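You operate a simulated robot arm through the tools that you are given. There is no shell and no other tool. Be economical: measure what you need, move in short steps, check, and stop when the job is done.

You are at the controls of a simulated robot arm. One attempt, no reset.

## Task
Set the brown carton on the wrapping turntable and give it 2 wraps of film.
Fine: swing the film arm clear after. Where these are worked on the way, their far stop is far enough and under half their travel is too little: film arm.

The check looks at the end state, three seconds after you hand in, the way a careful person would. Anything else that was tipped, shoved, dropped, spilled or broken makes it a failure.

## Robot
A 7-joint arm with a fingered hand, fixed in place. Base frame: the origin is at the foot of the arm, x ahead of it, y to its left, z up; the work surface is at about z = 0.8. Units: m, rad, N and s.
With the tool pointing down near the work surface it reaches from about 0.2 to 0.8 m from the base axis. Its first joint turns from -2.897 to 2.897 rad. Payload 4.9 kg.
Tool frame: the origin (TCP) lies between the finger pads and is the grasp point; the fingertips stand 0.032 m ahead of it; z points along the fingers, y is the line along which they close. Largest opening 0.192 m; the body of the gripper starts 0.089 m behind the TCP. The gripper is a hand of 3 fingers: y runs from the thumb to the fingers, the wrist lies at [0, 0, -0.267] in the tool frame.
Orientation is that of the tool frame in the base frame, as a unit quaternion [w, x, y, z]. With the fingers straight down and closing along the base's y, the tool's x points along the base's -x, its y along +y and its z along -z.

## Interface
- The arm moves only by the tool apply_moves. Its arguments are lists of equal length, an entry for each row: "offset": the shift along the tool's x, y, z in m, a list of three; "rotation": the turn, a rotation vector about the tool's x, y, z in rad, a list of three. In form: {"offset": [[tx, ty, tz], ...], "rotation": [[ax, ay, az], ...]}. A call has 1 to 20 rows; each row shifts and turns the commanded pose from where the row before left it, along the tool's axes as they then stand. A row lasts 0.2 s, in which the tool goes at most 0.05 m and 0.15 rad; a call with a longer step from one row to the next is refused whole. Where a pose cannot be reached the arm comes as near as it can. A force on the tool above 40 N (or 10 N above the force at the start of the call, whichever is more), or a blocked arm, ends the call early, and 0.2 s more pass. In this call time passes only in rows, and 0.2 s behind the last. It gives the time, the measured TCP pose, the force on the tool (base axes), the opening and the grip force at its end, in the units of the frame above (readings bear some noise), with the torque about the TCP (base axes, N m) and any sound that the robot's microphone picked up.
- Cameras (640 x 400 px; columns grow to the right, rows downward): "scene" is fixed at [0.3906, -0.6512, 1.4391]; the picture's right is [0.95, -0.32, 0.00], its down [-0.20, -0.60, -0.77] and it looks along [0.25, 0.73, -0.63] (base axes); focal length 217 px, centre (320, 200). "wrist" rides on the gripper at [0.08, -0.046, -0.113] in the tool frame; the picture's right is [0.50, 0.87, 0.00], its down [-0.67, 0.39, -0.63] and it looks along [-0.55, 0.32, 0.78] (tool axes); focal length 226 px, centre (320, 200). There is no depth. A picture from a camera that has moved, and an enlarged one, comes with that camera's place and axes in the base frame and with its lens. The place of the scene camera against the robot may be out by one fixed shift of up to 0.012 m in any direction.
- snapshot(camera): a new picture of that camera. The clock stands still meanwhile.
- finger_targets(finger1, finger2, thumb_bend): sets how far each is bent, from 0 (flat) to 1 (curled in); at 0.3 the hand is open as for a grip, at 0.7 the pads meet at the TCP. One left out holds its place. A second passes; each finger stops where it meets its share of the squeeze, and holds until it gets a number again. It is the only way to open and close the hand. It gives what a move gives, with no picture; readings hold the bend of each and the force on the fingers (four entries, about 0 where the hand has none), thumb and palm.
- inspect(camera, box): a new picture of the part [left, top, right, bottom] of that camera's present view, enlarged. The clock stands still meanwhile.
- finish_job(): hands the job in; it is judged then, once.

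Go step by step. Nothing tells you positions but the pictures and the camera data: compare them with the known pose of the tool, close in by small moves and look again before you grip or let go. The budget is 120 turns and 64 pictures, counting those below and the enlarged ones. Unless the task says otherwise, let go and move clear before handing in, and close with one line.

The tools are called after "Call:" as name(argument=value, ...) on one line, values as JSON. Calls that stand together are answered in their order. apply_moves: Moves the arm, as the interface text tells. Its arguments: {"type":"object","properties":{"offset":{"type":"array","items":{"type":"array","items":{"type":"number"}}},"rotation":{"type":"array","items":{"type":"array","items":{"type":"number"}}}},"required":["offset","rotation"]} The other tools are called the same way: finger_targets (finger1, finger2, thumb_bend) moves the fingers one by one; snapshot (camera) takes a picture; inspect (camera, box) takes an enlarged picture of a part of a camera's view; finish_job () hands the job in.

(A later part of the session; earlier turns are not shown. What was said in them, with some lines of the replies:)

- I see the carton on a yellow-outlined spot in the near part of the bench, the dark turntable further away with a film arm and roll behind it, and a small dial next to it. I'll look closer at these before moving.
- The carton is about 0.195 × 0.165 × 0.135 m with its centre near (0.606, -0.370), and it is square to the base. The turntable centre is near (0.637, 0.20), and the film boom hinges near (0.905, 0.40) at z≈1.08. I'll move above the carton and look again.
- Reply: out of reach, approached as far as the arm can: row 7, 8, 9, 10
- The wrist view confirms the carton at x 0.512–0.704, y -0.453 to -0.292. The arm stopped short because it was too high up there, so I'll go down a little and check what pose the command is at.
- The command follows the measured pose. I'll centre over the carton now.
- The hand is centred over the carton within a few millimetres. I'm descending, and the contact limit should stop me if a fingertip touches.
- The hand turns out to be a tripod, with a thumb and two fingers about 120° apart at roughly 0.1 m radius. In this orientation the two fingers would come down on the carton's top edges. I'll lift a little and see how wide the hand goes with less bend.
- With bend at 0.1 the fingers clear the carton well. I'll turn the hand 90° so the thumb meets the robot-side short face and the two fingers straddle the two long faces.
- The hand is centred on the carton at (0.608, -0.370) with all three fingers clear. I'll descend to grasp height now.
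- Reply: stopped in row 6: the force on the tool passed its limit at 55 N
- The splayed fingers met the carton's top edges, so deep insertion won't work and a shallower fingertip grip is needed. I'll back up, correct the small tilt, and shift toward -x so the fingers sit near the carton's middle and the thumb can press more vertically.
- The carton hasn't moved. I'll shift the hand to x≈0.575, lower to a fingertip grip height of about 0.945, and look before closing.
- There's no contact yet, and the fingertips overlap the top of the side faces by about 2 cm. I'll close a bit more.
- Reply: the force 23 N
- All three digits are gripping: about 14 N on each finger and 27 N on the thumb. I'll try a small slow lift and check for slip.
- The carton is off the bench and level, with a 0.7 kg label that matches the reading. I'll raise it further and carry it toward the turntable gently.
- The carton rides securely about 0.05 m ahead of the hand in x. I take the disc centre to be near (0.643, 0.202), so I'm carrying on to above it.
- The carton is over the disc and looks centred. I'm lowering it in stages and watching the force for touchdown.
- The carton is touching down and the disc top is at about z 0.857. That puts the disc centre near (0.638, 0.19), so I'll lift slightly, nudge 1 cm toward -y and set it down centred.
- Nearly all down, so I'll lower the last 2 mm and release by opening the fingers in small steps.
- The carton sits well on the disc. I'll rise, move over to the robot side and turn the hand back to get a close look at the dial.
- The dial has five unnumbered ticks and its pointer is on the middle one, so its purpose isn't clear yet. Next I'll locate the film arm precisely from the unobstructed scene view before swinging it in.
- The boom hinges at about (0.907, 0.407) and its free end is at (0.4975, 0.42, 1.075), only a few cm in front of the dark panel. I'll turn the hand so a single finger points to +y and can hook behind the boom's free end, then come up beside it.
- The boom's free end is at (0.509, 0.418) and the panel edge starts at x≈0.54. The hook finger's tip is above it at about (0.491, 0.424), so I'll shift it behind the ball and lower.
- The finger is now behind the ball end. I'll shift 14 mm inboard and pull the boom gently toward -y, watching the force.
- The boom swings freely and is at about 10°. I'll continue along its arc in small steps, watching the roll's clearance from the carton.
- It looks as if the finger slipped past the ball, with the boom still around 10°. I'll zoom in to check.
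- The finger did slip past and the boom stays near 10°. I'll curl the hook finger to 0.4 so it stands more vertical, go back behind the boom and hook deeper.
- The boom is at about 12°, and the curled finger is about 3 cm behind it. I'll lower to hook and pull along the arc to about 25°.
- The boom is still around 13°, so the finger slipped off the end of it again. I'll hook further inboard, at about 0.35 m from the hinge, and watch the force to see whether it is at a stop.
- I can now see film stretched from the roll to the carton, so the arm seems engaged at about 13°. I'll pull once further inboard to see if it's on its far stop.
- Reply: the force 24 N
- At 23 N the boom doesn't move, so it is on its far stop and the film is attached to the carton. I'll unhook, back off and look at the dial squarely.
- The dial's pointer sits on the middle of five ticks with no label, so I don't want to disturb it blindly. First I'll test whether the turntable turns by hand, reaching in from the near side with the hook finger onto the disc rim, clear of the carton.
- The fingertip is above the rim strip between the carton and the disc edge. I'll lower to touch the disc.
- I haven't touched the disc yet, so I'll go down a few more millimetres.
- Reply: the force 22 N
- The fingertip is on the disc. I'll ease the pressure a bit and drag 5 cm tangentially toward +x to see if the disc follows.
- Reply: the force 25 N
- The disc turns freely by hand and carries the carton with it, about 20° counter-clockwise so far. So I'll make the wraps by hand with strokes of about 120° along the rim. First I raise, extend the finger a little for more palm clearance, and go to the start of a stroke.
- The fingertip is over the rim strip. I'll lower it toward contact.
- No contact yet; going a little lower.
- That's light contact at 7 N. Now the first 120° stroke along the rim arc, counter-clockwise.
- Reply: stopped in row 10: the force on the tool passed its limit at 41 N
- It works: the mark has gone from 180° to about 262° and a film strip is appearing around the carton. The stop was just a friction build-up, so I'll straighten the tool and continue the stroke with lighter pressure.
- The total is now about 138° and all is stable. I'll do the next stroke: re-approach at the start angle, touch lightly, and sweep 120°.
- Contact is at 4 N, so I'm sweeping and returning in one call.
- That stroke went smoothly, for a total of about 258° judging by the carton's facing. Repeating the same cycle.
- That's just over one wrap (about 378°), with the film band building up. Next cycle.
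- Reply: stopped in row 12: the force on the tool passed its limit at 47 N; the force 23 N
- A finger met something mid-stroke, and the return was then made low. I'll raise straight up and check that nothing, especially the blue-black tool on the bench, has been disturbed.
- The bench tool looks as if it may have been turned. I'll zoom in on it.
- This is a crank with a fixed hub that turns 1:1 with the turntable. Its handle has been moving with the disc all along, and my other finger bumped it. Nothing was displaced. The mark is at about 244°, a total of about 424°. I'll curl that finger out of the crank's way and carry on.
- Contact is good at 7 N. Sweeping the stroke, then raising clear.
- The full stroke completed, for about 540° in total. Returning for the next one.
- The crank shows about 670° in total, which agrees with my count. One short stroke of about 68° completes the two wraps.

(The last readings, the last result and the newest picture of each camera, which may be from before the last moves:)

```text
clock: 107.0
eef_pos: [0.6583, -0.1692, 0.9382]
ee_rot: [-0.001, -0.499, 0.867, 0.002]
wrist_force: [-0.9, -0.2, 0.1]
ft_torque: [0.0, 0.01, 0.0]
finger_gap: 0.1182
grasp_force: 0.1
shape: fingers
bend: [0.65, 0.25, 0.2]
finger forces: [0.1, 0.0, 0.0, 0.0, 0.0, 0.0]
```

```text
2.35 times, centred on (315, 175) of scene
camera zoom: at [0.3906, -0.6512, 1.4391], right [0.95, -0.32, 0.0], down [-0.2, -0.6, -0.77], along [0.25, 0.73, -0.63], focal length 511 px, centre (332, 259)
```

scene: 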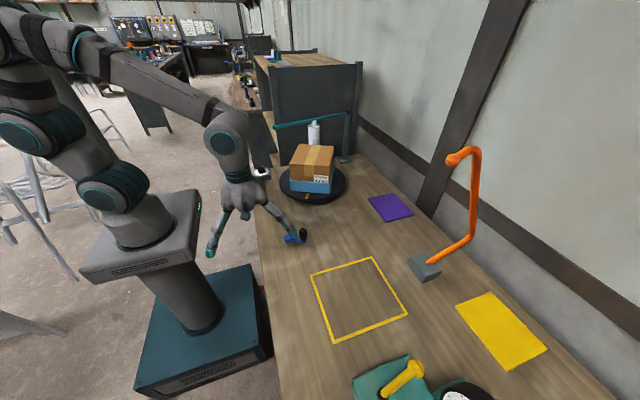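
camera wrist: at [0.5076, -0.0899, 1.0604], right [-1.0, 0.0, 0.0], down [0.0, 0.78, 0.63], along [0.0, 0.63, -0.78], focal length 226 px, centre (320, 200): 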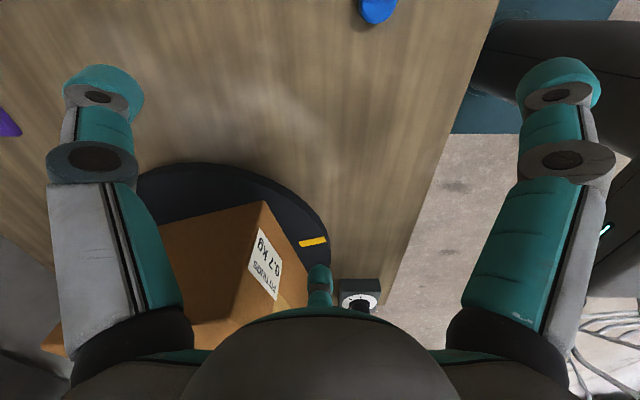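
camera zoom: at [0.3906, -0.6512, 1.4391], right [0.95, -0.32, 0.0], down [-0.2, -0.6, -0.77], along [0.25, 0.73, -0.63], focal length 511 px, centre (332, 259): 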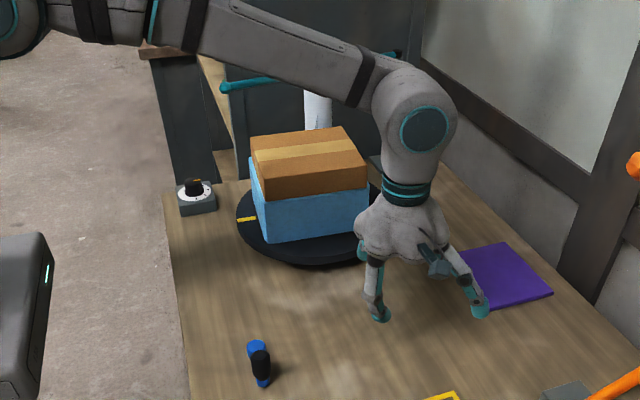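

The mark is back exactly at its starting angle, so that's two turns within a couple of degrees. I'll add about 10° so it is definitely a full two wraps.

Call:
apply_moves(offset=[[-0.0242, 0.0247, 0], [-0.0242, 0.0247, 0], [-0.0242, 0.0247, 0], [0, 0, 0.04], [0, 0, 0.02], [0, 0, 0.004], [0, 0, 0.0015], [-0.007, -0.0121, 0], [-0.007, -0.0121, 0], [0, 0, 0], [0, 0, 0], [0, 0, -0.045], [0, 0, -0.02], [0.0433, -0.025, 0], [0.0433, -0.025, 0], [0, 0, 0]], rotation=[[0, 0, 0], [0, 0, 0], [0, 0, 0], [0, 0, 0], [0, 0, 0], [0, 0, 0], [0, 0, 0], [0, 0, 0], [0, 0, 0], [0, 0, 0], [0, 0, 0], [0, 0, 0], [0, 0, 0], [0, 0, 0], [0, 0, 0], [0, 0, 0]])

Call:
inspect(camera="scene", box=[230, 90, 400, 260])

```text
clock: 110.4
eef_pos: [0.6588, -0.1659, 0.9361]
ee_rot: [-0.001, -0.499, 0.867, 0.002]
wrist_force: [-0.2, 0.4, -1.0]
ft_torque: [0.05, 0.0, -0.01]
finger_gap: 0.1183
grasp_force: 0.0
shape: fingers
bend: [0.65, 0.25, 0.2]
finger forces: [0.0, 0.0, 0.0, 0.0, 0.1, 0.0]
```

```text
2.35 times, centred on (315, 175) of scene
camera zoom: at [0.3906, -0.6512, 1.4391], right [0.95, -0.32, 0.0], down [-0.2, -0.6, -0.77], along [0.25, 0.73, -0.63], focal length 511 px, centre (332, 259)
```

zoom: 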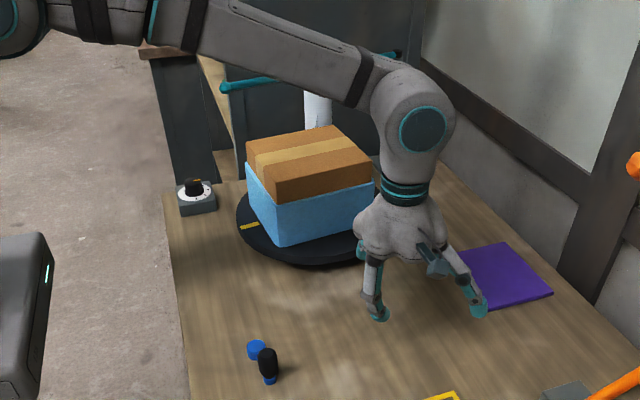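

Total is about 730°, the film band is on, and the carton is stable. Now I'll rise over the carton and come at the boom from the near side, to push it back to its clear position.

Call:
apply_moves(offset=[[0, 0, -0.041], [0, 0, -0.041], [0, 0, -0.041], [0, 0, -0.041], [-0.0252, 0.0311, 0], [-0.0252, 0.0311, 0], [-0.0252, 0.0311, 0], [-0.0252, 0.0311, 0], [-0.0252, 0.0311, 0], [-0.0252, 0.0311, 0], [-0.0252, 0.0311, 0], [-0.0252, 0.0311, 0], [-0.0252, 0.0311, 0], [0, 0, 0]], rotation=[[0, 0, 0], [0, 0, 0], [0, 0, 0], [0, 0, 0], [0, 0, 0], [0, 0, 0], [0, 0, 0], [0, 0, 0], [0, 0, 0], [0, 0, 0], [0, 0, 0], [0, 0, 0], [0, 0, 0], [0, 0, 0]])

Call:
finger_targets(finger2=0.42)

Call:
apply_moves(offset=[[0, 0, 0.025], [-0.013, 0.0075, 0], [-0.013, 0.0075, 0], [-0.013, 0.0075, 0], [-0.013, 0.0075, 0], [-0.013, 0.0075, 0], [-0.013, 0.0075, 0], [-0.013, 0.0075, 0], [-0.013, 0.0075, 0], [0, 0, 0]], rotation=[[0, 0, 0], [0, 0, 0], [0, 0, 0], [0, 0, 0], [0, 0, 0], [0, 0, 0], [0, 0, 0], [0, 0, 0], [0, 0, 0], [0, 0, 0]])

Call:
snapshot(camera="wrist")

```text
clock: 113.4
eef_pos: [0.5315, 0.168, 1.1021]
ee_rot: [-0.002, -0.498, 0.867, 0.002]
wrist_force: [-0.2, 0.0, 0.9]
ft_torque: [-0.02, 0.0, 0.02]
finger_gap: 0.118
grasp_force: 0.0
shape: fingers
bend: [0.65, 0.25, 0.2]
finger forces: [0.0, 0.1, 0.1, 0.1, 0.0, 0.0]
```

```text
clock: 114.4
eef_pos: [0.5333, 0.1677, 1.1041]
ee_rot: [-0.001, -0.498, 0.867, 0.002]
wrist_force: [-0.1, -0.2, 0.5]
ft_torque: [0.0, -0.02, -0.02]
finger_gap: 0.1178
grasp_force: 0.1
shape: fingers
bend: [0.65, 0.42, 0.2]
finger forces: [0.0, 0.0, 0.0, 0.0, 0.0, 0.1]
```

```text
clock: 116.6
eef_pos: [0.5317, 0.288, 1.0765]
ee_rot: [-0.001, -0.499, 0.867, 0.001]
wrist_force: [0.8, -0.7, -0.5]
ft_torque: [-0.03, 0.0, -0.02]
finger_gap: 0.1179
grasp_force: 0.8
shape: fingers
bend: [0.65, 0.42, 0.2]
finger forces: [0.0, 0.7, 0.0, 0.1, 0.1, 0.0]
```

```text
3 pictures are left
camera wrist: at [0.5321, 0.1966, 1.1885], right [-1.0, 0.0, 0.0], down [0.01, 0.77, 0.63], along [0.0, 0.63, -0.77], focal length 226 px, centre (320, 200)
```

wrist: 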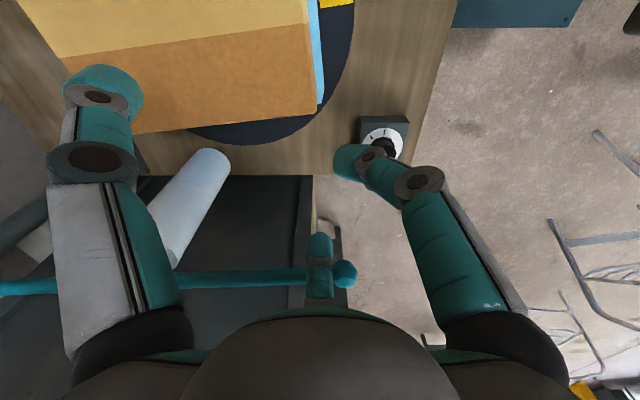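

The boom is moving back and is at about 5° now. I'll keep pushing gently until it meets its stop.

Call:
apply_moves(offset=[[-0.0104, 0.006, 0], [-0.0104, 0.006, 0], [-0.0104, 0.006, 0], [-0.0069, 0.004, 0], [0, 0, 0]], rotation=[[0, 0, 0], [0, 0, 0], [0, 0, 0], [0, 0, 0], [0, 0, 0]])

```text
clock: 117.8
eef_pos: [0.5309, 0.3325, 1.0769]
ee_rot: [-0.001, -0.499, 0.867, 0.001]
wrist_force: [-0.5, -0.2, 0.5]
ft_torque: [-0.01, 0.02, 0.0]
finger_gap: 0.1179
grasp_force: 0.0
shape: fingers
bend: [0.65, 0.42, 0.2]
finger forces: [0.0, 0.0, 0.0, 0.0, 0.1, 0.0]
```

It's roughly at the starting angle. One more small push to feel the stop.

Call:
apply_moves(offset=[[-0.0052, 0.003, 0], [-0.0052, 0.003, 0], [0, 0, 0]], rotation=[[0, 0, 0], [0, 0, 0], [0, 0, 0]])

```text
clock: 118.6
eef_pos: [0.5312, 0.3454, 1.0758]
ee_rot: [-0.001, -0.499, 0.867, 0.003]
wrist_force: [1.1, -0.2, 0.7]
ft_torque: [0.01, -0.03, 0.0]
finger_gap: 0.1179
grasp_force: 0.1
shape: fingers
bend: [0.65, 0.42, 0.2]
finger forces: [0.0, 0.0, 0.0, 0.0, 0.0, 0.0]
```

There's no stop felt, but my palm is now close to the panel. I'll back off and look at the boom's position.

Call:
apply_moves(offset=[[0.0346, -0.02, 0], [0.0346, -0.02, 0], [0.0346, -0.02, 0], [0, 0, -0.03], [0, 0, 0]], rotation=[[0, 0, 0], [0, 0, 0], [0, 0, 0], [0, 0, 0], [0, 0, 0]])

Call:
snapshot(camera="wrist")

```text
clock: 119.8
eef_pos: [0.5306, 0.2259, 1.1087]
ee_rot: [-0.001, -0.499, 0.867, 0.002]
wrist_force: [-0.2, -0.3, -0.4]
ft_torque: [-0.03, -0.01, -0.01]
finger_gap: 0.1177
grasp_force: 0.0
shape: fingers
bend: [0.65, 0.42, 0.2]
finger forces: [0.0, 0.0, 0.0, 0.0, 0.0, 0.1]
```

```text
2 pictures are left
camera wrist: at [0.531, 0.1335, 1.2202], right [-1.0, 0.0, 0.0], down [0.01, 0.77, 0.63], along [0.0, 0.63, -0.77], focal length 226 px, centre (320, 200)
```

wrist: 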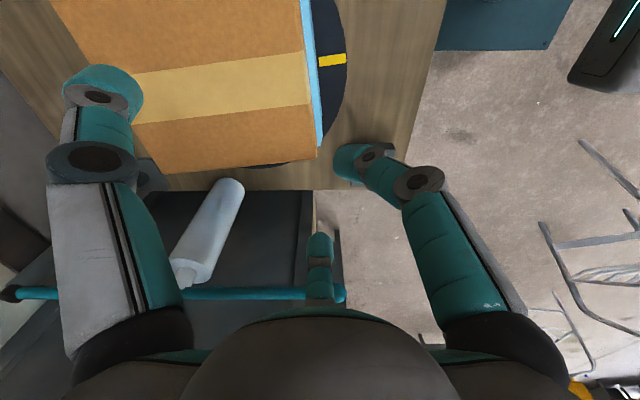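

The boom looks parallel to the panel again, about where it started. I'll move the hand well clear and compare from the scene camera.

Call:
apply_moves(offset=[[0, 0, -0.02], [0.0265, 0.0355, 0], [0.0265, 0.0355, 0], [0.0265, 0.0355, 0], [0.0265, 0.0355, 0], [0.0265, 0.0355, 0], [0, 0, 0]], rotation=[[0, 0, 0], [0, 0, 0], [0, 0, 0], [0, 0, 0], [0, 0, 0], [0, 0, 0], [0, 0, 0]])

Call:
inspect(camera="scene", box=[250, 100, 370, 210])

```text
clock: 121.4
eef_pos: [0.3088, 0.2012, 1.127]
ee_rot: [-0.001, -0.498, 0.867, 0.001]
wrist_force: [-0.4, -0.8, 0.3]
ft_torque: [-0.02, 0.0, 0.0]
finger_gap: 0.1183
grasp_force: 0.2
shape: fingers
bend: [0.65, 0.42, 0.2]
finger forces: [0.0, 0.0, 0.1, 0.0, 0.0, 0.1]
```

```text
3.64 times, centred on (310, 155) of scene
camera zoom: at [0.3906, -0.6512, 1.4391], right [0.95, -0.32, 0.0], down [-0.2, -0.6, -0.77], along [0.25, 0.73, -0.63], focal length 790 px, centre (356, 364)
```

zoom: 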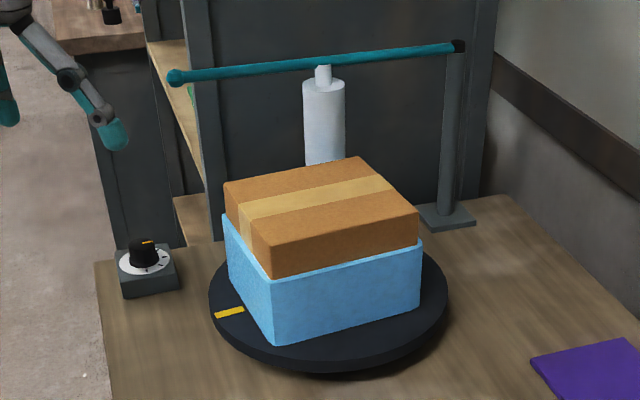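

Two wraps of film (about 730°) are on the carton, which sits centred on the turntable, and the film arm is swung clear. It rests about 1–2° short of where it started, roughly 85% of the way back from its far stop. I've let go, the hand is clear and nothing is knocked over, so I'm handing in.

Call:
finish_job()

```text
The job is handed in.
```

I set the carton on the turntable and gave it two wraps of film, about 730° of turn. The film arm is swung back clear of the carton, roughly 85% of the way to where it started, and I did not feel it reach its stop. One finger bumped the turntable's hand crank partway through. The crank turns with the disc, and I saw nothing moved out of place.
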